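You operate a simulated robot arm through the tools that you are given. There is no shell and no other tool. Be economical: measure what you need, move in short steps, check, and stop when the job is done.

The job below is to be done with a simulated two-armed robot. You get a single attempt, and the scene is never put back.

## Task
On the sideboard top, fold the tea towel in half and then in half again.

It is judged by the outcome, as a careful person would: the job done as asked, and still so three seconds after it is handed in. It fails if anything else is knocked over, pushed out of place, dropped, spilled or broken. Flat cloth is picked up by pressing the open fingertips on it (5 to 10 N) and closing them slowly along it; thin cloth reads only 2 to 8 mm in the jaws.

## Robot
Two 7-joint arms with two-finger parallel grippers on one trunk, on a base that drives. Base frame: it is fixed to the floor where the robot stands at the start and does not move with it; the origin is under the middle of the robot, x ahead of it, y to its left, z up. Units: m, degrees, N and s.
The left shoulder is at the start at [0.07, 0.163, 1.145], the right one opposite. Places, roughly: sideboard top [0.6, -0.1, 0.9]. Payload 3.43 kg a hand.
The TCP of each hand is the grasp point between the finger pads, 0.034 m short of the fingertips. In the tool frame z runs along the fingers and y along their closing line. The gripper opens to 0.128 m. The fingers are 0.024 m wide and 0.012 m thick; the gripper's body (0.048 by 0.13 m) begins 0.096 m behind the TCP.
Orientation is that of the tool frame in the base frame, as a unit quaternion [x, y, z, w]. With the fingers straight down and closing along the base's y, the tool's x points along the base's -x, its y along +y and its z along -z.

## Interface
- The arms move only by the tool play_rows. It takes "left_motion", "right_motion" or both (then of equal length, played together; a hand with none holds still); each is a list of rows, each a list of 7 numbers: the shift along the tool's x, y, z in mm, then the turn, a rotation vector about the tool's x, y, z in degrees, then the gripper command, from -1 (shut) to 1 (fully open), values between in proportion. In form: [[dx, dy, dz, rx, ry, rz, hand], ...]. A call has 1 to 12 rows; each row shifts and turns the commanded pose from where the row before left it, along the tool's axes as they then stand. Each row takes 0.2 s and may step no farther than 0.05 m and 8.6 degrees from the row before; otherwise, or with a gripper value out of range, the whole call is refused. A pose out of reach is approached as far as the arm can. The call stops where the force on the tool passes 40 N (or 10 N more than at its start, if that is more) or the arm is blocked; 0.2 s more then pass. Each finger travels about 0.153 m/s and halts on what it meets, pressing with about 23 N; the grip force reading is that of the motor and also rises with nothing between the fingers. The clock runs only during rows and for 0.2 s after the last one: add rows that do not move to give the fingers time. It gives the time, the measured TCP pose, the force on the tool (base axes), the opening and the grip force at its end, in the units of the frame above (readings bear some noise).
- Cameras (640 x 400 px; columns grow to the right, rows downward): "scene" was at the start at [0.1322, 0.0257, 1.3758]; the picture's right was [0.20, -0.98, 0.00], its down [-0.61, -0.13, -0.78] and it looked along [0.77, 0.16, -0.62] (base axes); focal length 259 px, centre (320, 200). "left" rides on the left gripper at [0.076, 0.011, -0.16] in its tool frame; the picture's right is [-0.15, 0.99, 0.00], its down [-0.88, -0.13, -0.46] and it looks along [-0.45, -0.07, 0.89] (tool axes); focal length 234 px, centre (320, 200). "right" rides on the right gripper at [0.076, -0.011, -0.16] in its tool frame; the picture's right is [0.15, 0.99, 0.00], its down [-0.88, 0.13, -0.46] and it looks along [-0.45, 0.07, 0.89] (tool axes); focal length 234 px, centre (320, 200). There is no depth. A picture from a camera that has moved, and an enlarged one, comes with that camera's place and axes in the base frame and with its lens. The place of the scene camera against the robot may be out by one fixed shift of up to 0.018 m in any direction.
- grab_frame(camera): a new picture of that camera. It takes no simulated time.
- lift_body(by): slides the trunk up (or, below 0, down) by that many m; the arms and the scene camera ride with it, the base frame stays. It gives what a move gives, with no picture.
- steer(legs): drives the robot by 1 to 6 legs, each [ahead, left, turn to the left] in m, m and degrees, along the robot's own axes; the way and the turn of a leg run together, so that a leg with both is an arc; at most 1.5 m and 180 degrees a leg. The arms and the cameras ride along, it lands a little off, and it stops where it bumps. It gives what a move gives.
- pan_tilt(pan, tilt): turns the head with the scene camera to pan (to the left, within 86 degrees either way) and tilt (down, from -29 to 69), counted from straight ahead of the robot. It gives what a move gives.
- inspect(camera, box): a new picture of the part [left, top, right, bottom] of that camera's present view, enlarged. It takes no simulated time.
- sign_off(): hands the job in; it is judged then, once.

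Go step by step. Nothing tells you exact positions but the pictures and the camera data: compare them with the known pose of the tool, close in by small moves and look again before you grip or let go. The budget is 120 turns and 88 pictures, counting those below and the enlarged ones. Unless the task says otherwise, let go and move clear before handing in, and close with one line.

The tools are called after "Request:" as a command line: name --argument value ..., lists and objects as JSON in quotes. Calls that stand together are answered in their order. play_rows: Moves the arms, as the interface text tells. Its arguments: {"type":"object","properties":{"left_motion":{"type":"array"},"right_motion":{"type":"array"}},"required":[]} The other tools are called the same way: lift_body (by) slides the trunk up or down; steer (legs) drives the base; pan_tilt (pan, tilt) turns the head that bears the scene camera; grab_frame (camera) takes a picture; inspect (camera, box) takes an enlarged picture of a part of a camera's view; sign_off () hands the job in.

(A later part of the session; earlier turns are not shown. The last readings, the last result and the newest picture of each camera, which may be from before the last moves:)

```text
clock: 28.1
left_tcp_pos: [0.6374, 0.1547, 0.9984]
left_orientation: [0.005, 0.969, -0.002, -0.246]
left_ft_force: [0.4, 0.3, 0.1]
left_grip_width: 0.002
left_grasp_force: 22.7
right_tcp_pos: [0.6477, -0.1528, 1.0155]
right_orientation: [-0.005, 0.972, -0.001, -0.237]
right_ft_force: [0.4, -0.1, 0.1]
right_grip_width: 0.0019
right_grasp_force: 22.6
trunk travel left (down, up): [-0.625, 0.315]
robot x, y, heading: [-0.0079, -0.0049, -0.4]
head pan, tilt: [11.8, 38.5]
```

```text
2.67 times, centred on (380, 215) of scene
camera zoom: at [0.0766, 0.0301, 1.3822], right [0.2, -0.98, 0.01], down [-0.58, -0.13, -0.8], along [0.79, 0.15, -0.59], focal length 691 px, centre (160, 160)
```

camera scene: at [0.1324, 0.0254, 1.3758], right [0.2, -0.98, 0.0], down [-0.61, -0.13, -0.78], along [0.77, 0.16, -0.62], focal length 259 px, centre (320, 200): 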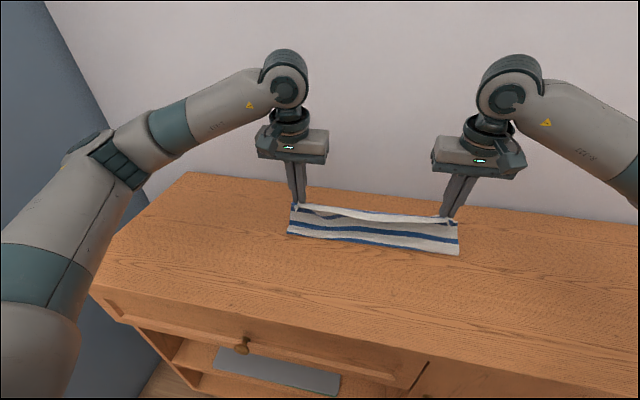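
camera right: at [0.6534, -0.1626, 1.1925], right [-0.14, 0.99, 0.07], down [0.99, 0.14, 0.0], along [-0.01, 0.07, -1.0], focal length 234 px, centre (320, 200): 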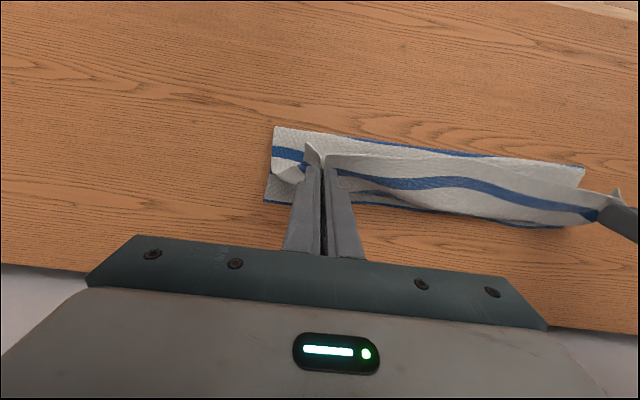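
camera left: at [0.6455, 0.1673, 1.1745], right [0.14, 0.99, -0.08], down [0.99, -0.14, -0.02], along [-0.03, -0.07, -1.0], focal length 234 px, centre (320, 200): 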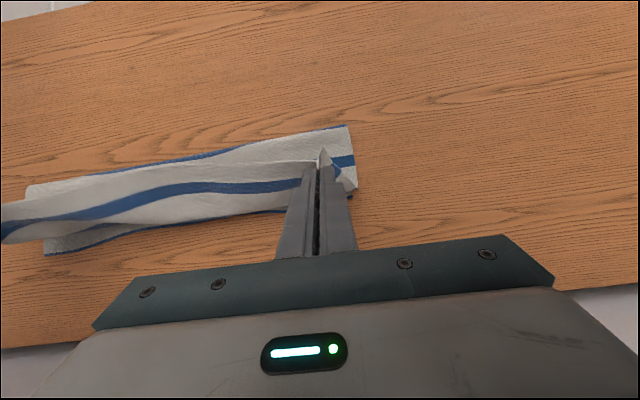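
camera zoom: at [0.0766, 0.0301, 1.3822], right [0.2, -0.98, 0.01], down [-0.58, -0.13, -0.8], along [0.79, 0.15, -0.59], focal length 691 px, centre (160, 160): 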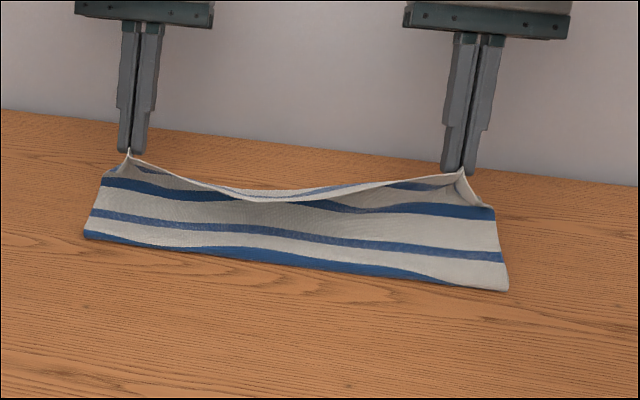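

The robot is leaning back slightly: the tilted wrists have met the wall at x of about 0.79. I'll roll the hands back to vertical straight away and move off the wall.

Request:
play_rows --left_motion '[[11.2, 0, 0.7, 0, -7, 0, -1], [11.2, 0, -0.7, 0, -7, 0, -1], [11, 0, -2, 0, -7, 0, -1], [10.7, 0, -3.4, 0, -7, 0, -1], [0, 0, 0, 0, 0, 0, -1]]' --right_motion '[[11.2, 0, 0.7, 0, -7, 0, -1], [11.2, 0, -0.7, 0, -7, 0, -1], [11, 0, -2, 0, -7, 0, -1], [10.7, 0, -3.4, 0, -7, 0, -1], [0, 0, 0, 0, 0, 0, -1]]'

Request:
grab_frame --camera "scene"

```text
clock: 29.3
left_tcp_pos: [0.6364, 0.1564, 0.9933]
left_orientation: [0.0, 1.0, -0.001, -0.021]
left_ft_force: [0.3, -0.1, 0.4]
left_grip_width: 0.0019
left_grasp_force: 23.3
right_tcp_pos: [0.6507, -0.1603, 0.9934]
right_orientation: [0.002, 1.0, 0.0, -0.022]
right_ft_force: [0.6, 0.9, -0.2]
right_grip_width: 0.0019
right_grasp_force: 22.4
trunk travel left (down, up): [-0.625, 0.315]
robot x, y, heading: [-0.0022, 0.0004, 0.0]
head pan, tilt: [11.8, 38.5]
```

```text
54 pictures are left
camera scene: at [0.1326, 0.0257, 1.3756], right [0.2, -0.98, 0.0], down [-0.61, -0.13, -0.78], along [0.77, 0.16, -0.62], focal length 259 px, centre (320, 200)
```

scene: 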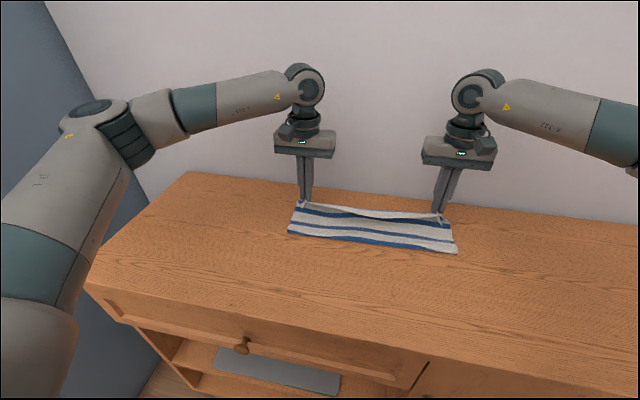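

The robot is upright again. I'll check the cloth up close before laying it down.

Request:
inspect --camera "left" --box '[0, 60, 440, 280]'

Request:
inspect --camera "right" --box '[200, 60, 640, 280]'

Request:
inspect --camera "scene" --box '[260, 150, 500, 280]'

```text
1.45 times, centred on (220, 170) of left
camera zoom: at [0.5648, 0.1679, 1.1559], right [0.15, 0.99, -0.01], down [0.9, -0.13, 0.42], along [0.41, -0.07, -0.91], focal length 341 px, centre (466, 244)
```

zoom: 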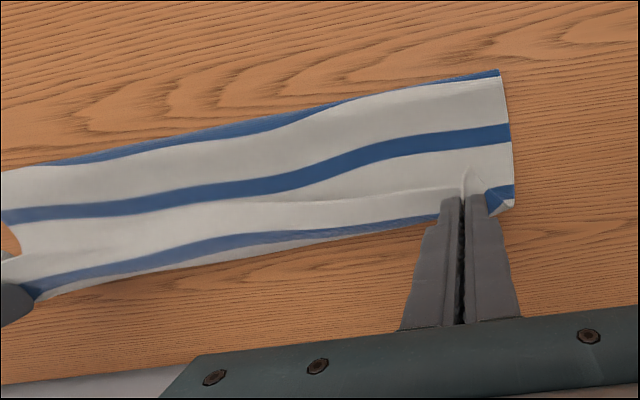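

```text
1.45 times, centred on (420, 170) of right
camera zoom: at [0.5817, -0.1698, 1.1574], right [-0.14, 0.99, 0.01], down [0.9, 0.13, 0.42], along [0.41, 0.06, -0.91], focal length 341 px, centre (174, 244)
```

zoom: 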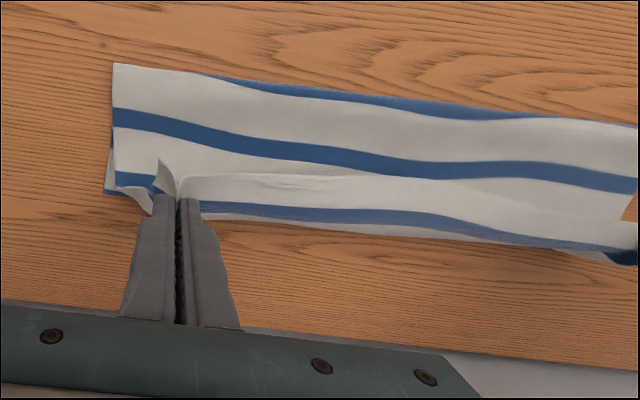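

```text
2.67 times, centred on (380, 215) of scene
camera zoom: at [0.1326, 0.0257, 1.3756], right [0.2, -0.98, 0.0], down [-0.61, -0.13, -0.78], along [0.77, 0.16, -0.62], focal length 691 px, centre (160, 160)
```

zoom: 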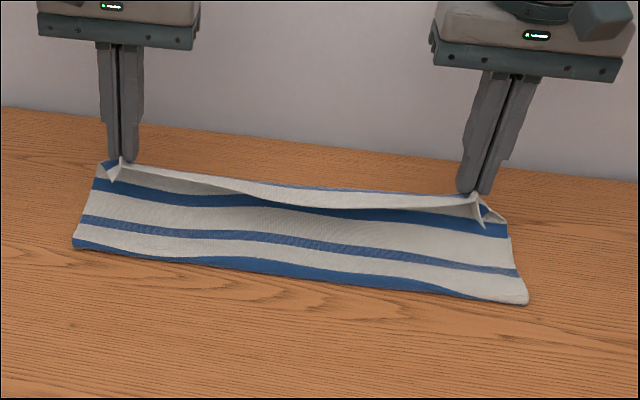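

The middle stripe lies right on the fold line, which is good. I'll draw the edge forward so the flap is a taut slope, then check before releasing so it falls flat.

Request:
play_rows --left_motion '[[-10, 0, 2, 0, 0, 0, -1], [-10, 0, 3, 0, 0, 0, -1], [-9, 0, 4, 0, 0, 0, -1], [-9, 0, 4, 0, 0, 0, -1], [0, 0, 0, 0, 0, 0, -1]]' --right_motion '[[-10, 0, 2, 0, 0, 0, -1], [-10, 0, 3, 0, 0, 0, -1], [-9, 0, 4, 0, 0, 0, -1], [-9, 0, 4, 0, 0, 0, -1], [0, 0, 0, 0, 0, 0, -1]]'

Request:
inspect --camera "left" --box '[0, 60, 440, 280]'

Request:
inspect --camera "scene" --box '[260, 150, 500, 280]'

```text
clock: 30.5
left_tcp_pos: [0.6721, 0.1544, 0.9794]
left_orientation: [0.001, 1.0, 0.0, -0.02]
left_ft_force: [0.4, -0.4, 0.6]
left_grip_width: 0.002
left_grasp_force: 23.2
right_tcp_pos: [0.6892, -0.162, 0.9795]
right_orientation: [0.0, 1.0, -0.001, -0.022]
right_ft_force: [-0.1, 0.3, -0.4]
right_grip_width: 0.0021
right_grasp_force: 23.0
trunk travel left (down, up): [-0.625, 0.315]
robot x, y, heading: [-0.0003, -0.0017, 0.1]
head pan, tilt: [11.8, 38.5]
```

```text
1.45 times, centred on (220, 170) of left
camera zoom: at [0.6021, 0.1674, 1.1424], right [0.15, 0.99, -0.01], down [0.9, -0.13, 0.42], along [0.41, -0.07, -0.91], focal length 341 px, centre (466, 244)
```

zoom: 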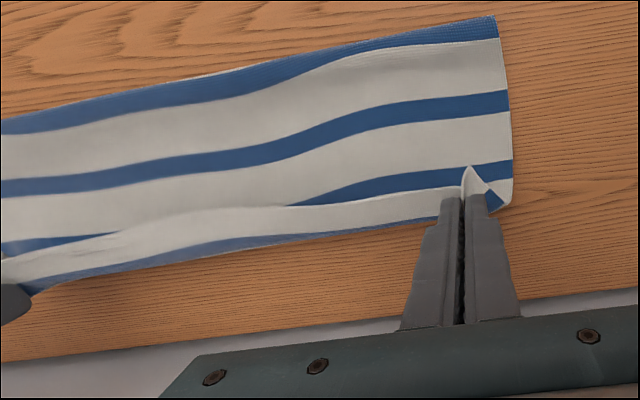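

```text
2.67 times, centred on (380, 215) of scene
camera zoom: at [0.1313, 0.0255, 1.3759], right [0.2, -0.98, 0.0], down [-0.61, -0.13, -0.78], along [0.77, 0.16, -0.62], focal length 691 px, centre (160, 160)
```

zoom: 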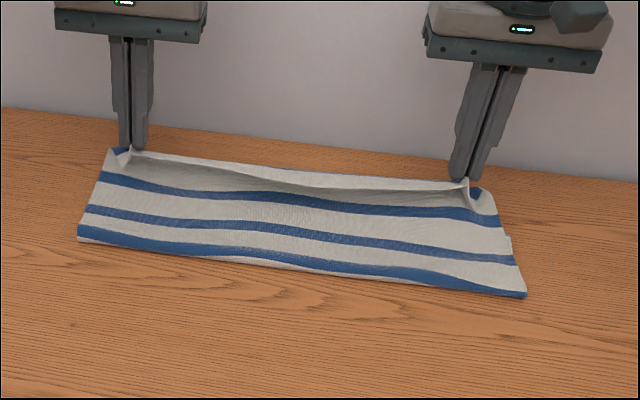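

The forward pull has dragged the fold line ahead of centre. I'll swing the hands back over the middle to reset it and come down again with less reach.

Request:
play_rows --left_motion '[[36, 0, -26, 0, 0, 0, -1], [36, 0, -25, 0, 0, 0, -1], [27, 0, -8, 0, 0, 0, -1], [23, 0, -7, 0, 0, 0, -1], [0, 0, 0, 0, 0, 0, -1], [0, 0, 0, 0, 0, 0, -1], [-20, 0, 0, 0, 0, 0, -1], [-20, 0, 10, 0, 0, 0, -1], [-18, 0, 12, 0, 0, 0, -1], [-18, 0, 18, 0, 0, 0, -1], [-14, 0, 20, 0, 0, 0, -1], [-6, 0, 8, 0, 0, 0, -1]]' --right_motion '[[36, 0, -26, 0, 0, 0, -1], [36, 0, -25, 0, 0, 0, -1], [27, 0, -8, 0, 0, 0, -1], [23, 0, -7, 0, 0, 0, -1], [0, 0, 0, 0, 0, 0, -1], [0, 0, 0, 0, 0, 0, -1], [-20, 0, 0, 0, 0, 0, -1], [-20, 0, 10, 0, 0, 0, -1], [-18, 0, 12, 0, 0, 0, -1], [-18, 0, 18, 0, 0, 0, -1], [-12, 0, 20, 0, 0, 0, -1], [-2, 0, 8, 0, 0, 0, -1]]'

Request:
inspect --camera "left" --box '[0, 60, 440, 280]'

Request:
inspect --camera "scene" --box '[260, 150, 500, 280]'

```text
clock: 33.1
left_tcp_pos: [0.6461, 0.1556, 0.9787]
left_orientation: [0.001, 1.0, 0.0, -0.021]
left_ft_force: [0.1, -0.7, 0.4]
left_grip_width: 0.002
left_grasp_force: 23.2
right_tcp_pos: [0.6547, -0.1614, 0.9793]
right_orientation: [0.002, 1.0, 0.0, -0.022]
right_ft_force: [-0.1, 0.2, -0.9]
right_grip_width: 0.0019
right_grasp_force: 22.9
trunk travel left (down, up): [-0.625, 0.315]
robot x, y, heading: [0.0007, 0.0016, -0.2]
head pan, tilt: [11.8, 38.5]
```

```text
1.45 times, centred on (220, 170) of left
camera zoom: at [0.5761, 0.1671, 1.1414], right [0.15, 0.99, -0.01], down [0.9, -0.13, 0.42], along [0.41, -0.07, -0.91], focal length 341 px, centre (466, 244)
```

zoom: 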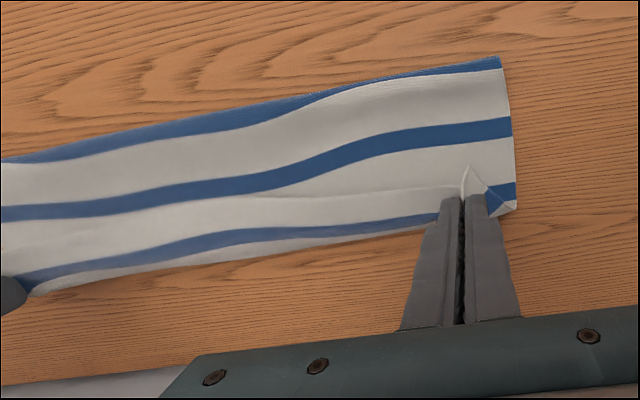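

```text
2.67 times, centred on (380, 215) of scene
camera zoom: at [0.132, 0.0253, 1.3758], right [0.2, -0.98, 0.0], down [-0.61, -0.13, -0.78], along [0.77, 0.16, -0.62], focal length 691 px, centre (160, 160)
```

zoom: 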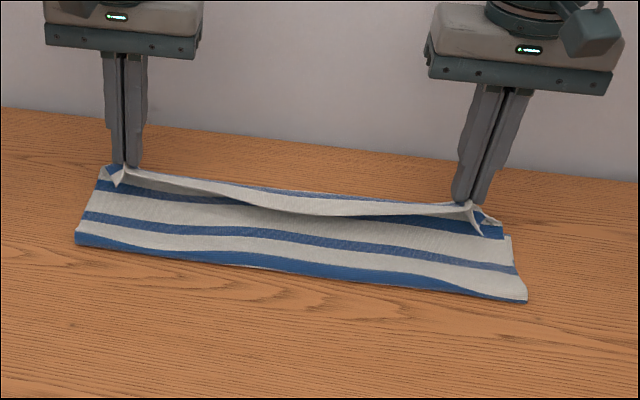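

The middle stripe sits on the fold again. I'll move slightly forward, open the fingers to release, and lift away.

Request:
play_rows --left_motion '[[-9, 0, 2, 0, 0, 0, -1], [-8, 0, 2, 0, 0, 0, -1], [0, 0, 0, 0, 0, 0, -1], [0, 0, 0, 0, 0, 0, -0.7], [0, 0, 0, 0, 0, 0, -0.4], [0, 0, 0, 0, 0, 0, -0.4], [0, 0, 0, 0, 0, 0, -0.4]]' --right_motion '[[-9, 0, 2, 0, 0, 0, -1], [-8, 0, 2, 0, 0, 0, -1], [0, 0, 0, 0, 0, 0, -1], [0, 0, 0, 0, 0, 0, -0.7], [0, 0, 0, 0, 0, 0, -0.4], [0, 0, 0, 0, 0, 0, -0.4], [0, 0, 0, 0, 0, 0, -0.4]]'

Request:
inspect --camera "left" --box '[0, 60, 440, 280]'

Request:
inspect --camera "right" --box '[200, 60, 640, 280]'

Request:
inspect --camera "scene" --box '[260, 150, 500, 280]'

```text
clock: 34.7
left_tcp_pos: [0.6633, 0.1557, 0.9736]
left_orientation: [0.001, 1.0, 0.0, -0.021]
left_ft_force: [0.1, 0.0, -1.3]
left_grip_width: 0.0385
left_grasp_force: 0.1
right_tcp_pos: [0.6724, -0.1608, 0.9751]
right_orientation: [0.002, 1.0, 0.0, -0.022]
right_ft_force: [0.0, 0.4, -0.7]
right_grip_width: 0.0384
right_grasp_force: 0.0
trunk travel left (down, up): [-0.625, 0.315]
robot x, y, heading: [-0.0013, 0.0034, -0.1]
head pan, tilt: [11.8, 38.5]
```

```text
1.45 times, centred on (220, 170) of left
camera zoom: at [0.5929, 0.1677, 1.1364], right [0.15, 0.99, -0.01], down [0.9, -0.13, 0.42], along [0.41, -0.07, -0.91], focal length 341 px, centre (466, 244)
```

zoom: 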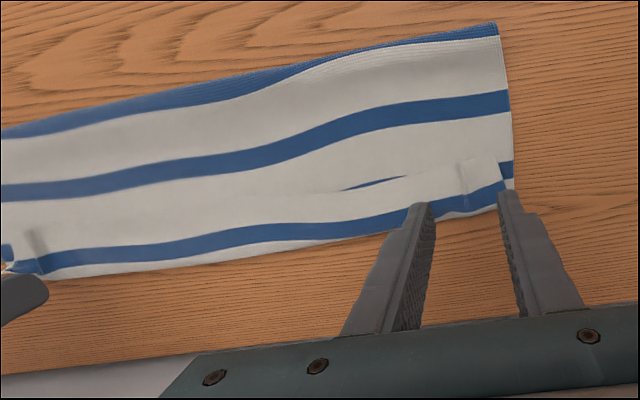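

```text
1.45 times, centred on (420, 170) of right
camera zoom: at [0.6031, -0.1706, 1.1389], right [-0.14, 0.99, 0.01], down [0.9, 0.13, 0.42], along [0.41, 0.07, -0.91], focal length 341 px, centre (174, 244)
```

zoom: 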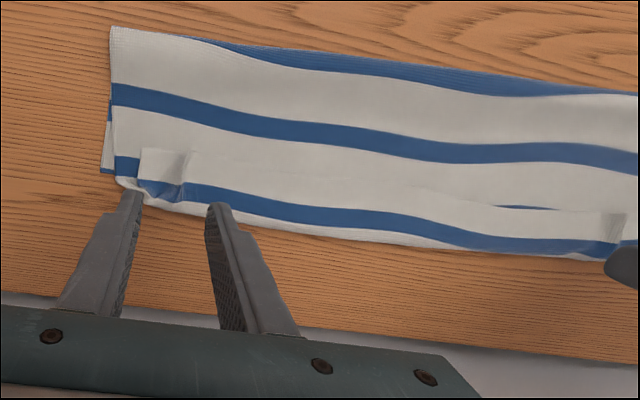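

```text
2.67 times, centred on (380, 215) of scene
camera zoom: at [0.1321, 0.0254, 1.3758], right [0.2, -0.98, 0.0], down [-0.61, -0.13, -0.78], along [0.77, 0.16, -0.62], focal length 691 px, centre (160, 160)
```

zoom: 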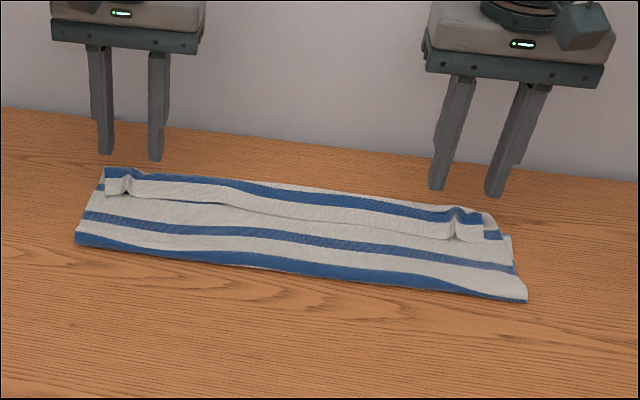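

The flap fell, but a strip of about 35 mm along its edge flopped back because the cloth was slack at release. I'll regrip that rim at the two raised puckers and lay it again with the flap taut. First I tilt the fingers forward above them.

Request:
play_rows --left_motion '[[6.7, 0, -4, 0, -6.85, 0, -0.594], [6.1, 0, -4.9, 0, -6.85, 0, -0.594], [5.4, 0, -5.6, 0, -6.85, 0, -0.594], [4.8, 0, -6.2, 0, -6.85, 0, -0.594], [0, 0, 0, 0, 0, 0, -0.594]]' --right_motion '[[7.7, 1.6, -4, 0, -6.85, 0, -0.594], [7.1, 1.6, -4.9, 0, -6.85, 0, -0.594], [6.4, 1.6, -5.9, 0, -6.85, 0, -0.594], [5.7, 1.6, -6.6, 0, -6.85, 0, -0.594], [0, 0, 0, 0, 0, 0, -0.594]]'

Request:
inspect --camera "left" --box '[160, 60, 480, 260]'

Request:
inspect --camera "right" --box '[160, 60, 480, 260]'

```text
clock: 35.9
left_tcp_pos: [0.6388, 0.1577, 0.9901]
left_orientation: [0.001, 0.976, 0.0, 0.217]
left_ft_force: [0.8, 0.0, 0.8]
left_grip_width: 0.026
left_grasp_force: 0.2
right_tcp_pos: [0.6422, -0.1552, 0.9931]
right_orientation: [0.002, 0.977, 0.0, 0.215]
right_ft_force: [0.3, -1.0, -0.2]
right_grip_width: 0.0263
right_grasp_force: 0.0
trunk travel left (down, up): [-0.625, 0.315]
robot x, y, heading: [0.0005, 0.0024, -0.1]
head pan, tilt: [11.8, 38.5]
```

```text
2.00 times, centred on (320, 160) of left
camera zoom: at [0.5012, 0.1681, 1.1035], right [0.13, 0.99, 0.06], down [0.61, -0.13, 0.78], along [0.78, -0.07, -0.62], focal length 468 px, centre (320, 280)
```

zoom: 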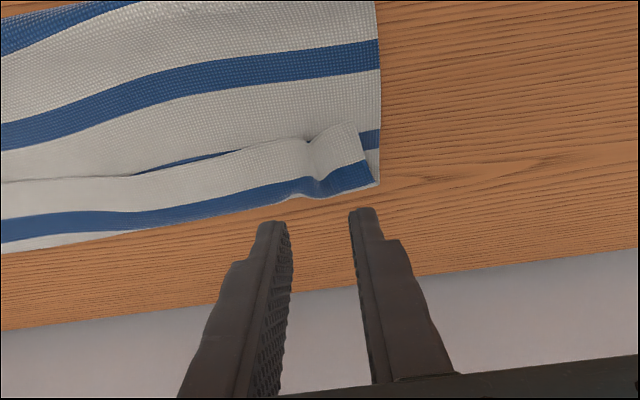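

```text
2.00 times, centred on (320, 160) of right
camera zoom: at [0.5059, -0.1646, 1.1059], right [-0.13, 0.99, -0.06], down [0.61, 0.13, 0.78], along [0.78, 0.06, -0.62], focal length 468 px, centre (320, 280)
```

zoom: 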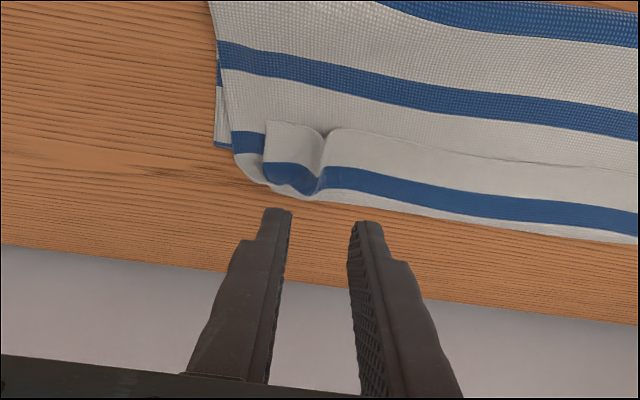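

The view is clear: the hem rims peak at about (0.635, 0.156) on the left and (0.638, -0.158) on the right. I'll go down around the ridges.

Request:
play_rows --left_motion '[[8.9, -2, 17.9, 0, 0, 0, -0.69], [8.9, 0, 17.9, 0, 0, 0, -0.69], [0.8, 0, 1.8, 0, 0, 0, -0.69], [0.8, 0, 1.8, 0, 0, 0, -0.69], [0, 0, 0, 0, 0, 0, -0.69]]' --right_motion '[[9.9, -3, 19.2, 0, 0, 0, -0.69], [9.8, 0, 19.1, 0, 0, 0, -0.69], [0.8, 0, 1.8, 0, 0, 0, -0.69], [0.8, 0, 1.8, 0, 0, 0, -0.69], [0, 0, 0, 0, 0, 0, -0.69]]'

Request:
inspect --camera "left" --box '[240, 100, 440, 225]'

Request:
inspect --camera "right" --box '[220, 100, 420, 225]'

```text
clock: 37.1
left_tcp_pos: [0.6365, 0.1542, 0.9476]
left_orientation: [0.002, 0.976, -0.001, 0.217]
left_ft_force: [0.0, -0.3, 0.0]
left_grip_width: 0.0197
left_grasp_force: 0.1
right_tcp_pos: [0.641, -0.1586, 0.946]
right_orientation: [0.001, 0.976, 0.0, 0.216]
right_ft_force: [-0.5, -1.0, -0.1]
right_grip_width: 0.0196
right_grasp_force: 0.1
trunk travel left (down, up): [-0.625, 0.315]
robot x, y, heading: [0.002, 0.0019, 0.0]
head pan, tilt: [11.8, 38.5]
```

```text
3.20 times, centred on (340, 162) of left
camera zoom: at [0.4993, 0.1663, 1.0606], right [0.13, 0.99, 0.06], down [0.61, -0.13, 0.78], along [0.78, -0.07, -0.62], focal length 749 px, centre (256, 320)
```

zoom: 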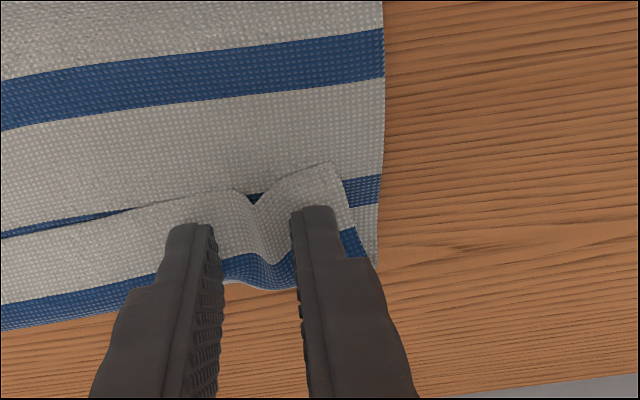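

```text
3.20 times, centred on (320, 162) of right
camera zoom: at [0.5043, -0.1674, 1.0592], right [-0.13, 0.99, -0.06], down [0.61, 0.13, 0.78], along [0.78, 0.06, -0.62], focal length 749 px, centre (320, 320)
```

zoom: 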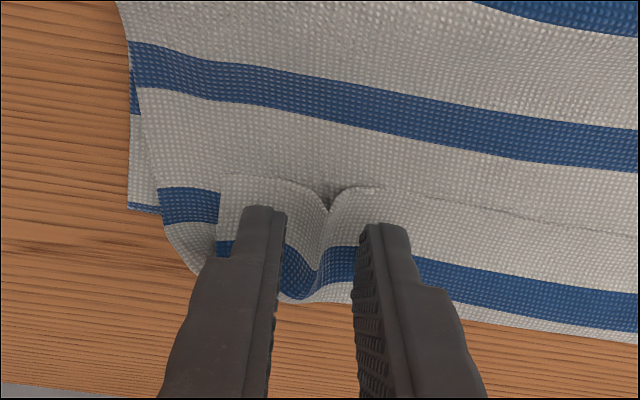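

Request:
play_rows --left_motion '[[2.6, 0, 0.9, 0, 0, 0, -0.69], [0.4, 0, 0.9, 0, 0, 0, -0.69], [0, 0, 0, 0, 0, 0, -0.69]]' --right_motion '[[2.6, 0, 0.9, 0, 0, 0, -0.69], [0, 0, 0, 0, 0, 0, -0.69], [0, 0, 0, 0, 0, 0, -0.69]]'

```text
clock: 37.9
left_tcp_pos: [0.6348, 0.1546, 0.9448]
left_orientation: [0.001, 0.976, 0.0, 0.216]
left_ft_force: [0.1, 0.3, 0.2]
left_grip_width: 0.0198
left_grasp_force: 0.0
right_tcp_pos: [0.6394, -0.1575, 0.9437]
right_orientation: [0.001, 0.976, -0.001, 0.216]
right_ft_force: [0.1, -0.2, 1.3]
right_grip_width: 0.0199
right_grasp_force: 0.1
trunk travel left (down, up): [-0.625, 0.315]
robot x, y, heading: [-0.0013, -0.0013, -0.1]
head pan, tilt: [11.8, 38.5]
```

Request:
play_rows --left_motion '[[0.4, 0, 0.9, 0, 0, 0, -0.69], [0.4, 0, 0.9, 0, 0, 0, -0.69], [0, 0, 0, 0, 0, 0, -0.69]]' --right_motion '[[0.4, 0, 0.9, 0, 0, 0, -0.69], [0.2, 0, 0.4, 0, 0, 0, -0.69], [0, 0, 0, 0, 0, 0, -0.69]]'

Request:
inspect --camera "left" --box '[240, 100, 440, 225]'

Request:
inspect --camera "right" --box '[220, 100, 420, 225]'

```text
clock: 38.7
left_tcp_pos: [0.6361, 0.1534, 0.9426]
left_orientation: [0.001, 0.976, 0.0, 0.217]
left_ft_force: [0.3, -0.3, -0.1]
left_grip_width: 0.0198
left_grasp_force: 0.1
right_tcp_pos: [0.6384, -0.1577, 0.942]
right_orientation: [0.001, 0.977, 0.0, 0.215]
right_ft_force: [-0.6, -0.2, -0.8]
right_grip_width: 0.0198
right_grasp_force: 0.1
trunk travel left (down, up): [-0.625, 0.315]
robot x, y, heading: [0.0027, 0.0023, -0.0]
head pan, tilt: [11.8, 38.5]
```

```text
3.20 times, centred on (340, 162) of left
camera zoom: at [0.4973, 0.1653, 1.0552], right [0.13, 0.99, 0.06], down [0.61, -0.13, 0.78], along [0.78, -0.07, -0.62], focal length 749 px, centre (256, 320)
```

zoom: 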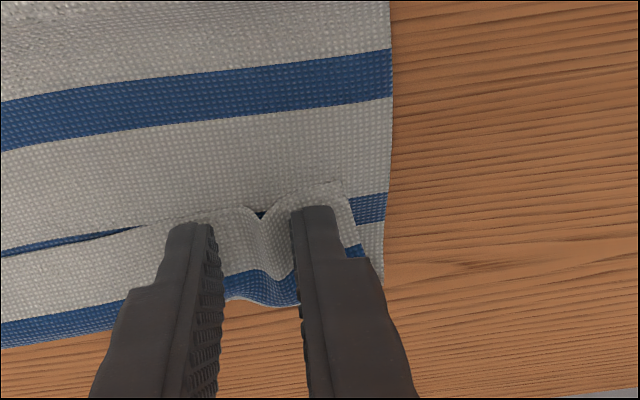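

```text
3.20 times, centred on (320, 162) of right
camera zoom: at [0.5027, -0.1673, 1.0559], right [-0.13, 0.99, -0.06], down [0.61, 0.13, 0.78], along [0.78, 0.06, -0.62], focal length 749 px, centre (320, 320)
```

zoom: 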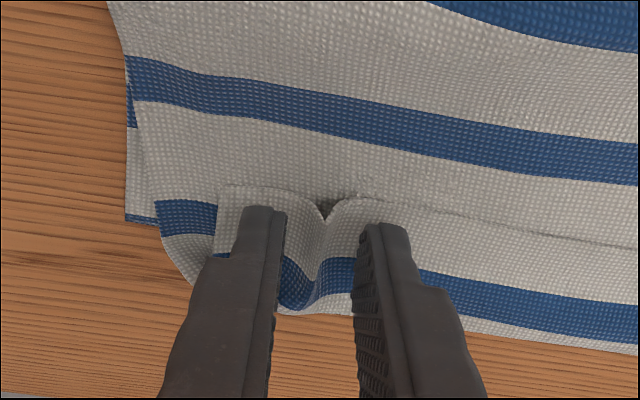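

Nearly in contact with just the rim under the tips. I'll go a touch lower to make light contact.

Request:
play_rows --left_motion '[[0.4, 0, 0.9, 0, 0, 0, -0.69], [0.4, 0, 0.9, 0, 0, 0, -0.69], [0, 0, 0, 0, 0, 0, -0.69]]' --right_motion '[[0.4, 0, 0.9, 0, 0, 0, -0.69], [0.4, 0, 0.9, 0, 0, 0, -0.69], [0, 0, 0, 0, 0, 0, -0.69]]'

```text
clock: 39.5
left_tcp_pos: [0.6346, 0.1526, 0.9403]
left_orientation: [0.001, 0.976, 0.0, 0.216]
left_ft_force: [-0.5, 0.5, 0.0]
left_grip_width: 0.0195
left_grasp_force: 0.0
right_tcp_pos: [0.6389, -0.1576, 0.9405]
right_orientation: [0.001, 0.977, 0.0, 0.215]
right_ft_force: [-0.1, 0.1, 0.9]
right_grip_width: 0.0198
right_grasp_force: 0.0
trunk travel left (down, up): [-0.625, 0.315]
robot x, y, heading: [0.0014, 0.0026, -0.0]
head pan, tilt: [11.8, 38.5]
```

Request:
play_rows --left_motion '[[0.4, 0, 0.9, 0, 0, 0, -0.69], [0, 0, 0, 0, 0, 0, -0.75], [0, 0, 0, 0, 0, 0, -0.8], [0, 0, 0, 0, 0, 0, -0.85], [0, 0, 0, 0, 0, 0, -0.9], [0, 0, 0, 0, 0, 0, -0.95], [0, 0, 0, 0, 0, 0, -1], [0, 0, 0, 0, 0, 0, -1], [0, 0, 0, 0, 0, 0, -1]]' --right_motion '[[0.4, 0, 0.9, 0, 0, 0, -0.69], [0, 0, 0, 0, 0, 0, -0.75], [0, 0, 0, 0, 0, 0, -0.8], [0, 0, 0, 0, 0, 0, -0.85], [0, 0, 0, 0, 0, 0, -0.9], [0, 0, 0, 0, 0, 0, -0.95], [0, 0, 0, 0, 0, 0, -1], [0, 0, 0, 0, 0, 0, -1], [0, 0, 0, 0, 0, 0, -1]]'

Request:
inspect --camera "left" --box '[240, 100, 440, 225]'

Request:
inspect --camera "right" --box '[220, 100, 420, 225]'

```text
clock: 41.5
left_tcp_pos: [0.6349, 0.1543, 0.9401]
left_orientation: [0.001, 0.976, 0.0, 0.217]
left_ft_force: [-0.3, -0.1, 0.7]
left_grip_width: 0.0019
left_grasp_force: 22.6
right_tcp_pos: [0.6396, -0.1568, 0.9387]
right_orientation: [0.001, 0.976, 0.0, 0.216]
right_ft_force: [-0.6, 1.3, 1.4]
right_grip_width: 0.0025
right_grasp_force: 23.4
trunk travel left (down, up): [-0.625, 0.315]
robot x, y, heading: [-0.0008, 0.0007, 0.0]
head pan, tilt: [11.8, 38.5]
```

```text
3.20 times, centred on (340, 162) of left
camera zoom: at [0.4973, 0.1653, 1.0521], right [0.13, 0.99, 0.06], down [0.61, -0.13, 0.78], along [0.78, -0.07, -0.62], focal length 749 px, centre (256, 320)
```

zoom: 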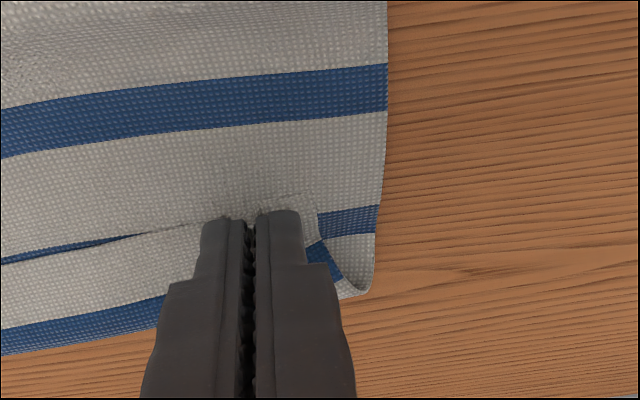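

```text
3.20 times, centred on (320, 162) of right
camera zoom: at [0.5032, -0.1675, 1.0527], right [-0.13, 0.99, -0.06], down [0.61, 0.13, 0.78], along [0.78, 0.06, -0.62], focal length 749 px, centre (320, 320)
```

zoom: 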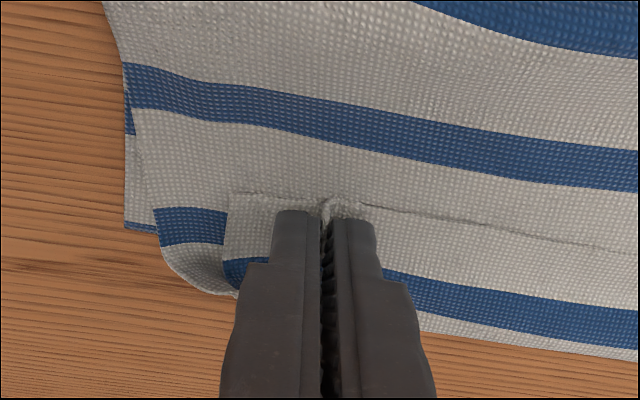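

Both rims are held at 2 mm. I'll lift and swing back past the middle so the bottom layer settles flat again.

Request:
play_rows --left_motion '[[-12.7, 0, -27.2, 0, 0, 0, -1], [-7.8, 0, -40.5, 0, 0, 0, -1], [21.1, 0, -37.4, 0, 0, 0, -1], [32, 0, -26, 0, 0, 0, -1], [34.1, 0, -21.4, 0, 0, 0, -1], [15.7, 0, -1.8, 0, 0, 0, -1], [0, 0, 0, 0, 0, 0, -1]]' --right_motion '[[-12.7, 0, -27.2, 0, 0, 0, -1], [-7.8, 0, -40.5, 0, 0, 0, -1], [21.1, 0, -37.4, 0, 0, 0, -1], [32, 0, -26, 0, 0, 0, -1], [34.1, 0, -21.4, 0, 0, 0, -1], [15.7, 0, -1.8, 0, 0, 0, -1], [0, 0, 0, 0, 0, 0, -1]]'

Request:
inspect --camera "scene" --box '[240, 130, 520, 300]'

Request:
grab_frame --camera "left"

```text
clock: 43.1
left_tcp_pos: [0.4942, 0.1555, 1.0442]
left_orientation: [0.002, 0.976, 0.0, 0.216]
left_ft_force: [-0.9, 0.5, 0.6]
left_grip_width: 0.0019
left_grasp_force: 23.1
right_tcp_pos: [0.5001, -0.1585, 1.0448]
right_orientation: [0.002, 0.976, -0.001, 0.216]
right_ft_force: [-0.4, -0.2, -0.7]
right_grip_width: 0.0021
right_grasp_force: 23.2
trunk travel left (down, up): [-0.625, 0.315]
robot x, y, heading: [-0.0027, -0.0022, -0.3]
head pan, tilt: [11.8, 38.5]
```

```text
2.29 times, centred on (380, 215) of scene
camera zoom: at [0.1318, 0.0254, 1.3758], right [0.2, -0.98, 0.0], down [-0.61, -0.13, -0.78], along [0.77, 0.16, -0.62], focal length 592 px, centre (183, 166)
```

zoom: 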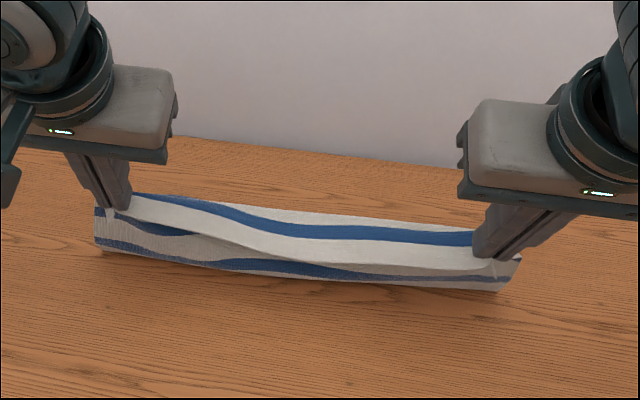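

```text
34 pictures are left
camera left: at [0.3568, 0.1668, 1.1576], right [0.13, 0.99, 0.06], down [0.61, -0.13, 0.79], along [0.78, -0.07, -0.62], focal length 234 px, centre (320, 200)
```

left: 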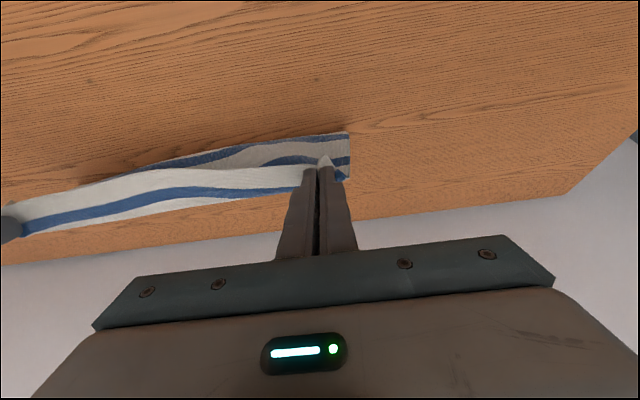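

The fold line has settled back to x of about 0.543, right at the middle. Now I'll carry the edge forward keeping the cloth taut, spread the hands slightly, and stop low over the far edge.

Request:
play_rows --left_motion '[[-22.3, 1, 6, 0, 2.5, 0, -1], [-22.3, 1, 6, 0, 2.5, 0, -1], [-20, 1, 9.4, 0, 4, 0, -1], [-20, 1, 9.4, 0, 4, 0, -1], [-17.5, 1, 12.7, 0, 3.5, 0, -1], [-17.5, 0, 12.7, 0, 3.5, 0, -1], [-11.8, 0, 12, 0, 3.5, 0, -1], [-11.8, 0, 12, 0, 3.5, 0, -1], [-8.8, 0, 11.6, 0, 3, 0, -1], [-8.8, 0, 11.6, 0, 3, 0, -1]]' --right_motion '[[-22.3, -1, 6, 0, 2.5, 0, -1], [-22.3, -1, 6, 0, 2.5, 0, -1], [-20, -1, 9.4, 0, 4, 0, -1], [-20, 0, 9.4, 0, 4, 0, -1], [-17.5, 0, 12.7, 0, 3.5, 0, -1], [-17.5, 0, 12.7, 0, 3.5, 0, -1], [-11.8, 0, 12, 0, 3.5, 0, -1], [-11.8, 0, 12, 0, 3.5, 0, -1], [-9.8, 0, 11.6, 0, 3, 0, -1], [-9.8, 0, 11.6, 0, 3, 0, -1]]'

Request:
grab_frame --camera "left"

Request:
inspect --camera "scene" --box '[260, 150, 500, 280]'

```text
clock: 45.3
left_tcp_pos: [0.6664, 0.1587, 0.979]
left_orientation: [0.0, 0.998, -0.001, -0.07]
left_ft_force: [0.1, -1.1, 0.1]
left_grip_width: 0.002
left_grasp_force: 23.0
right_tcp_pos: [0.6704, -0.1617, 0.9794]
right_orientation: [0.002, 0.997, 0.0, -0.072]
right_ft_force: [0.3, 1.9, -0.5]
right_grip_width: 0.0022
right_grasp_force: 23.4
trunk travel left (down, up): [-0.625, 0.315]
robot x, y, heading: [0.0029, -0.0015, -0.2]
head pan, tilt: [11.8, 38.5]
```

```text
33 pictures are left
camera left: at [0.6128, 0.1698, 1.1472], right [0.15, 0.99, -0.02], down [0.94, -0.13, 0.33], along [0.32, -0.07, -0.95], focal length 234 px, centre (320, 200)
```

left: 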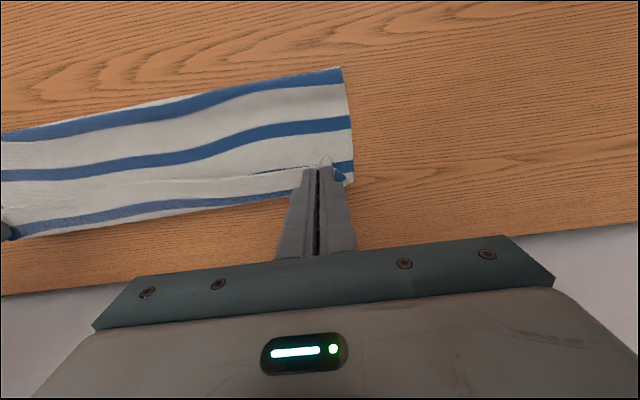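

```text
2.67 times, centred on (380, 215) of scene
camera zoom: at [0.1335, 0.0254, 1.3756], right [0.2, -0.98, 0.0], down [-0.61, -0.13, -0.78], along [0.77, 0.16, -0.62], focal length 691 px, centre (160, 160)
```

zoom: 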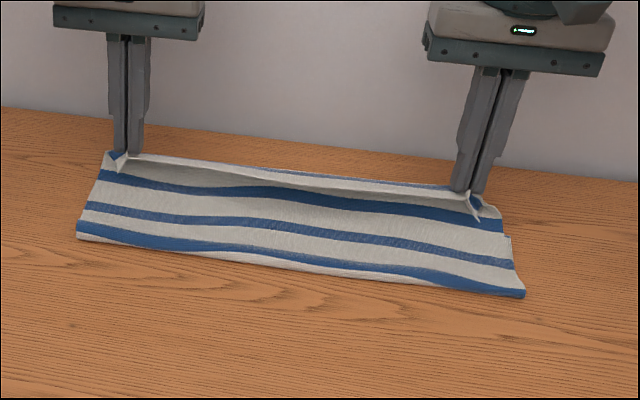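

The flap still loops because the fingers' tilt can't turn far enough with the wall behind. A better plan is to lay this edge back and fold the far edge toward the robot, where there is room to roll the hands a lot. First I'll return the near edge and release it.

Request:
play_rows --left_motion '[[36, 0, -23.8, 0, -2, 0, -1], [36, 0, -23.8, 0, -2, 0, -1], [45, 0, -8, 0, -2, 0, -1], [45, 0, 0, 0, -2, 0, -1], [30, 0, 20, 0, 0, 0, -1], [25, 0, 30, 0, 0, 0, -1], [20, 0, 30, 0, 0, 0, -1], [15, 0, 20, 0, 0, 0, -1], [3, 0, 6, 0, 0, 0, -1], [0, 0, 0, 0, 0, 0, -0.8], [0, 0, 0, 0, 0, 0, -0.6], [0, 0, 0, 0, 0, 0, -0.4]]' --right_motion '[[36, 0, -23.8, 0, -2, 0, -1], [36, 0, -23.8, 0, -2, 0, -1], [45, 0, -8, 0, -2, 0, -1], [45, 0, 0, 0, -2, 0, -1], [30, 0, 20, 0, 0, 0, -1], [22, 0, 30, 0, 0, 0, -1], [17, 0, 30, 0, 0, 0, -1], [12, 0, 20, 0, 0, 0, -1], [3, 0, 6, 0, 0, 0, -1], [0, 0, 0, 0, 0, 0, -0.8], [0, 0, 0, 0, 0, 0, -0.6], [0, 0, 0, 0, 0, 0, -0.4]]'

Request:
play_rows --left_motion '[[0, 0, -30, 0, 0, 0, -0.375], [0, 0, -40, 0, 0, 0, -0.375]]' --right_motion '[[0, 0, -30, 0, 0, 0, -0.375], [0, 0, -40, 0, 0, 0, -0.375]]'

Request:
steer --legs '[[-0.16, 0, 0]]'

Request:
inspect --camera "scene" --box '[220, 120, 540, 320]'

```text
clock: 47.9
left_tcp_pos: [0.4169, 0.1611, 0.9417]
left_orientation: [0.001, 1.0, 0.0, 0.001]
left_ft_force: [-0.7, -0.8, 0.6]
left_grip_width: 0.0384
left_grasp_force: 0.0
right_tcp_pos: [0.431, -0.1602, 0.9429]
right_orientation: [0.001, 1.0, 0.0, -0.001]
right_ft_force: [0.5, -0.1, 0.0]
right_grip_width: 0.0385
right_grasp_force: 0.1
trunk travel left (down, up): [-0.625, 0.315]
robot x, y, heading: [-0.0002, 0.0038, 0.1]
head pan, tilt: [11.8, 38.5]
```

```text
clock: 48.5
left_tcp_pos: [0.4161, 0.1591, 1.0141]
left_orientation: [0.001, 1.0, 0.0, 0.0]
left_ft_force: [1.1, 0.4, -0.3]
left_grip_width: 0.0397
left_grasp_force: 0.0
right_tcp_pos: [0.4318, -0.159, 1.0131]
right_orientation: [0.001, 1.0, 0.0, -0.001]
right_ft_force: [-0.9, -0.2, -0.4]
right_grip_width: 0.0397
right_grasp_force: 0.0
trunk travel left (down, up): [-0.625, 0.315]
robot x, y, heading: [-0.001, 0.0021, 0.0]
head pan, tilt: [11.8, 38.5]
```

```text
clock: 49.9
left_tcp_pos: [0.2569, 0.1595, 1.014]
left_orientation: [0.003, 1.0, 0.0, 0.001]
left_ft_force: [-0.5, 0.1, -0.5]
left_grip_width: 0.0399
left_grasp_force: 0.0
right_tcp_pos: [0.272, -0.1593, 1.0122]
right_orientation: [0.002, 1.0, 0.0, -0.001]
right_ft_force: [-0.6, -0.3, 0.3]
right_grip_width: 0.0401
right_grasp_force: 0.1
trunk travel left (down, up): [-0.625, 0.315]
robot x, y, heading: [-0.1659, 0.0009, 0.1]
head pan, tilt: [11.8, 38.5]
```

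```text
2.00 times, centred on (380, 220) of scene
camera zoom: at [-0.0291, 0.0256, 1.3758], right [0.2, -0.98, 0.0], down [-0.61, -0.13, -0.78], along [0.77, 0.16, -0.62], focal length 518 px, centre (200, 160)
```

zoom: 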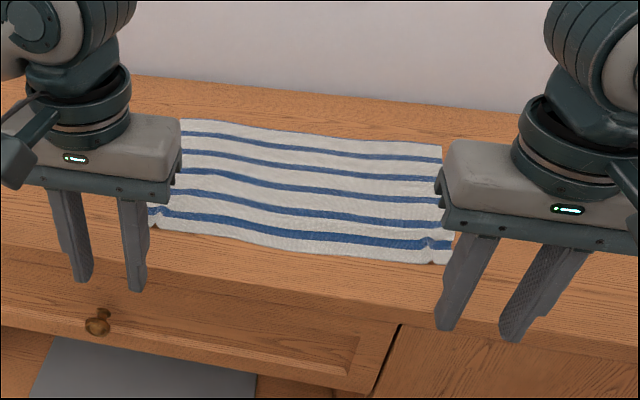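

The towel is flat again. I'll carry the hands over to the far edge, staying high.

Request:
play_rows --left_motion '[[-45, 0, 0, 0, 0, 0, -0.375], [-45, 0, 0, 0, 0, 0, -0.375], [-45, 0, 0, 0, 0, 0, -0.375], [-45, 0, 0, 0, 0, 0, -0.375], [-45, 0, 0, 0, 0, 0, -0.375], [-45, 0, 0, 0, 0, 0, -0.375], [-45, 0, 0, 0, 0, 0, -0.375], [-45, 2, 10, 0, 0, 0, -0.375], [-40, 2, 20, 0, 0, 0, -0.375], [0, 0, 0, 0, 0, 0, -0.375]]' --right_motion '[[-45, 0, 0, 0, 0, 0, -0.375], [-45, 0, 0, 0, 0, 0, -0.375], [-45, 0, 0, 0, 0, 0, -0.375], [-45, 0, 0, 0, 0, 0, -0.375], [-45, 0, 0, 0, 0, 0, -0.375], [-45, 0, 0, 0, 0, 0, -0.375], [-45, 0, 0, 0, 0, 0, -0.375], [-45, -2, 10, 0, 0, 0, -0.375], [-40, -2, 20, 0, 0, 0, -0.375], [0, 0, 0, 0, 0, 0, -0.375]]'

Request:
grab_frame --camera "left"

Request:
grab_frame --camera "right"

```text
clock: 52.1
left_tcp_pos: [0.6567, 0.1608, 0.9843]
left_orientation: [0.003, 1.0, 0.0, 0.001]
left_ft_force: [0.6, 0.5, 0.0]
left_grip_width: 0.0398
left_grasp_force: 0.1
right_tcp_pos: [0.6606, -0.1644, 0.9891]
right_orientation: [0.002, 1.0, 0.0, 0.0]
right_ft_force: [-0.3, 0.6, -0.4]
right_grip_width: 0.0401
right_grasp_force: 0.0
right hand out of reach, approached as far as the arm can: row 9
trunk travel left (down, up): [-0.625, 0.315]
robot x, y, heading: [-0.163, -0.0, -0.4]
head pan, tilt: [11.8, 38.5]
```

```text
30 pictures are left
camera left: at [0.5779, 0.1733, 1.1432], right [0.15, 0.99, 0.0], down [0.88, -0.14, 0.46], along [0.45, -0.07, -0.89], focal length 234 px, centre (320, 200)
```

left: 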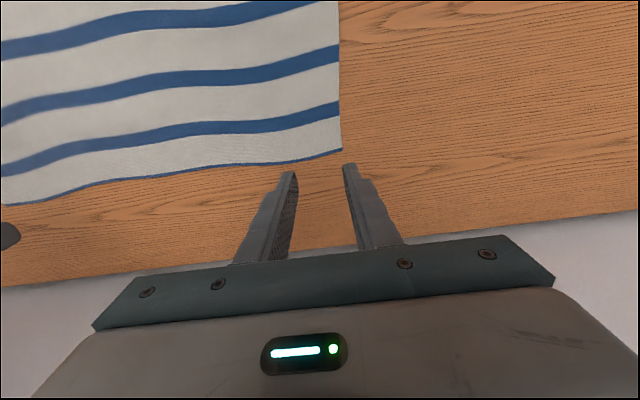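

```text
29 pictures are left
camera right: at [0.5852, -0.1747, 1.149], right [-0.14, 0.99, 0.0], down [0.88, 0.13, 0.46], along [0.45, 0.06, -0.89], focal length 234 px, centre (320, 200)
```

right: 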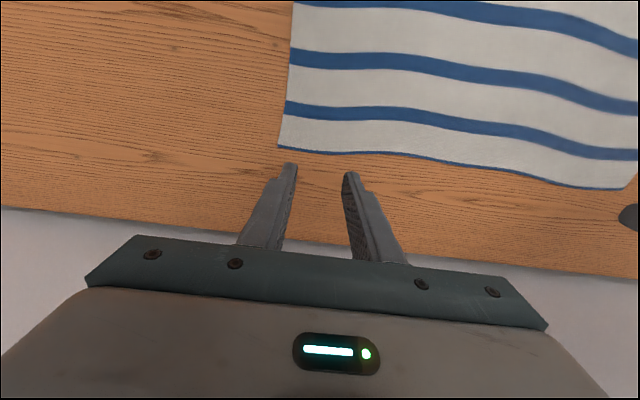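

Far edge is at x of about 0.646 (left) and 0.652 (right), with corners at y of 0.186 and -0.21. The right arm is near its reach limit, so I'll drive 0.04 m forward, then position over the rim.

Request:
steer --legs '[[0.04, 0, 0]]'

Request:
play_rows --left_motion '[[22, -4, 10, 0, 0, 0, -0.375], [22, -4, 15, 0, 0, 0, -0.375], [0, 0, 0, 0, 0, 0, -0.375]]' --right_motion '[[21, -5, 15, 0, 0, 0, -0.375], [21, -5, 15, 0, 0, 0, -0.375], [0, 0, 0, 0, 0, 0, -0.375]]'

Request:
inspect --camera "left" --box '[220, 100, 420, 225]'

Request:
inspect --camera "right" --box '[220, 100, 420, 225]'

```text
clock: 53.0
left_tcp_pos: [0.6953, 0.1615, 0.9837]
left_orientation: [0.0, 1.0, 0.001, 0.001]
left_ft_force: [-0.2, -0.3, 0.9]
left_grip_width: 0.0402
left_grasp_force: 0.1
right_tcp_pos: [0.6996, -0.1648, 0.9891]
right_orientation: [0.002, 1.0, 0.0, 0.0]
right_ft_force: [0.0, -0.3, -0.1]
right_grip_width: 0.0401
right_grasp_force: 0.1
trunk travel left (down, up): [-0.625, 0.315]
robot x, y, heading: [-0.1214, 0.0001, -0.2]
head pan, tilt: [11.8, 38.5]
```

```text
clock: 53.8
left_tcp_pos: [0.6521, 0.1555, 0.9552]
left_orientation: [0.001, 1.0, 0.001, -0.001]
left_ft_force: [0.6, 0.2, -0.2]
left_grip_width: 0.0399
left_grasp_force: 0.1
right_tcp_pos: [0.6614, -0.1738, 0.9562]
right_orientation: [0.002, 1.0, -0.001, -0.001]
right_ft_force: [-0.2, -0.2, 0.0]
right_grip_width: 0.0401
right_grasp_force: 0.1
trunk travel left (down, up): [-0.625, 0.315]
robot x, y, heading: [-0.1254, -0.0012, -0.1]
head pan, tilt: [11.8, 38.5]
```

```text
3.20 times, centred on (320, 162) of left
camera zoom: at [0.5753, 0.1668, 1.1162], right [0.15, 0.99, 0.0], down [0.88, -0.13, 0.46], along [0.45, -0.07, -0.89], focal length 749 px, centre (320, 320)
```

zoom: 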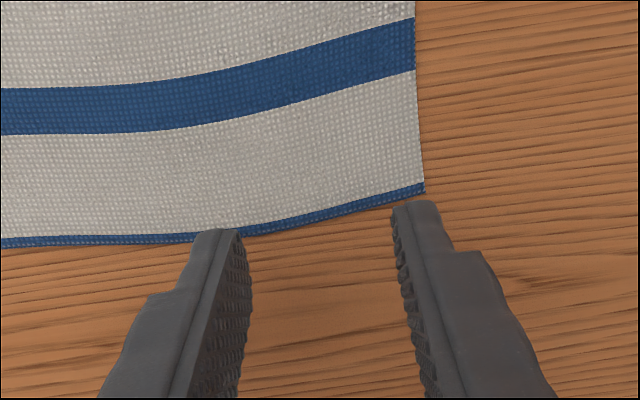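

```text
3.20 times, centred on (320, 162) of right
camera zoom: at [0.5849, -0.1837, 1.1173], right [-0.14, 0.99, 0.0], down [0.88, 0.13, 0.45], along [0.45, 0.06, -0.89], focal length 749 px, centre (320, 320)
```

zoom: 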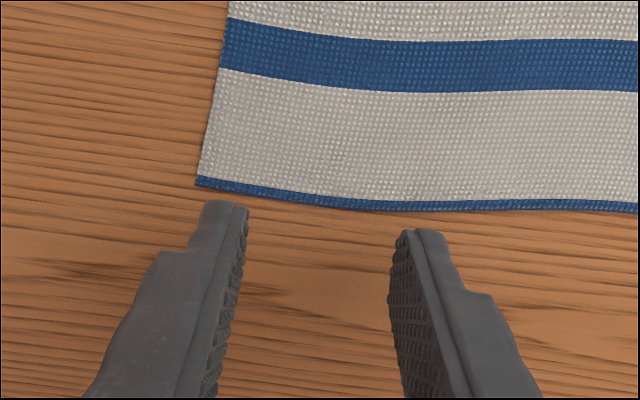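

Alignment is good, with about 6–9 mm of the far rim under the fingertips. I'll lower to contact.

Request:
play_rows --left_motion '[[-1, -3, 10, 0, 0, 0, -0.375], [0, 0, 7, 0, 0, 0, -0.375], [0, 0, 1, 0, 0, 0, -0.375], [0, 0, 0, 0, 0, 0, -0.375]]' --right_motion '[[0, 0, 10, 0, 0, 0, -0.375], [0, 0, 7, 0, 0, 0, -0.375], [0, 0, 2, 0, 0, 0, -0.375], [0, 0, 0, 0, 0, 0, -0.375]]'

```text
clock: 54.8
left_tcp_pos: [0.6526, 0.1511, 0.9396]
left_orientation: [0.001, 1.0, 0.001, 0.0]
left_ft_force: [0.2, -0.3, 0.0]
left_grip_width: 0.0402
left_grasp_force: 0.1
right_tcp_pos: [0.6606, -0.1735, 0.9377]
right_orientation: [0.002, 1.0, 0.0, -0.001]
right_ft_force: [0.0, -0.2, -0.3]
right_grip_width: 0.0398
right_grasp_force: 0.0
trunk travel left (down, up): [-0.625, 0.315]
robot x, y, heading: [-0.1231, -0.0041, -0.3]
head pan, tilt: [11.8, 38.5]
```

Request:
play_rows --left_motion '[[0, 0, 1.5, 0, 0, 0, -0.375], [0, 0, 1.5, 0, 0, 0, -0.375], [0, 0, 0, 0, 0, 0, -0.375]]' --right_motion '[[0, 0, 1.3, 0, 0, 0, -0.375], [0, 0, 1.2, 0, 0, 0, -0.375], [0, 0, 0, 0, 0, 0, -0.375]]'

```text
clock: 55.6
left_tcp_pos: [0.652, 0.1514, 0.9368]
left_orientation: [0.0, 1.0, 0.0, 0.0]
left_ft_force: [-0.2, -0.2, 1.0]
left_grip_width: 0.04
left_grasp_force: 0.0
right_tcp_pos: [0.6605, -0.1732, 0.9354]
right_orientation: [0.002, 1.0, 0.0, 0.0]
right_ft_force: [0.3, 0.1, 1.9]
right_grip_width: 0.0402
right_grasp_force: 0.1
trunk travel left (down, up): [-0.625, 0.315]
robot x, y, heading: [-0.125, 0.0008, -0.4]
head pan, tilt: [11.8, 38.5]
```

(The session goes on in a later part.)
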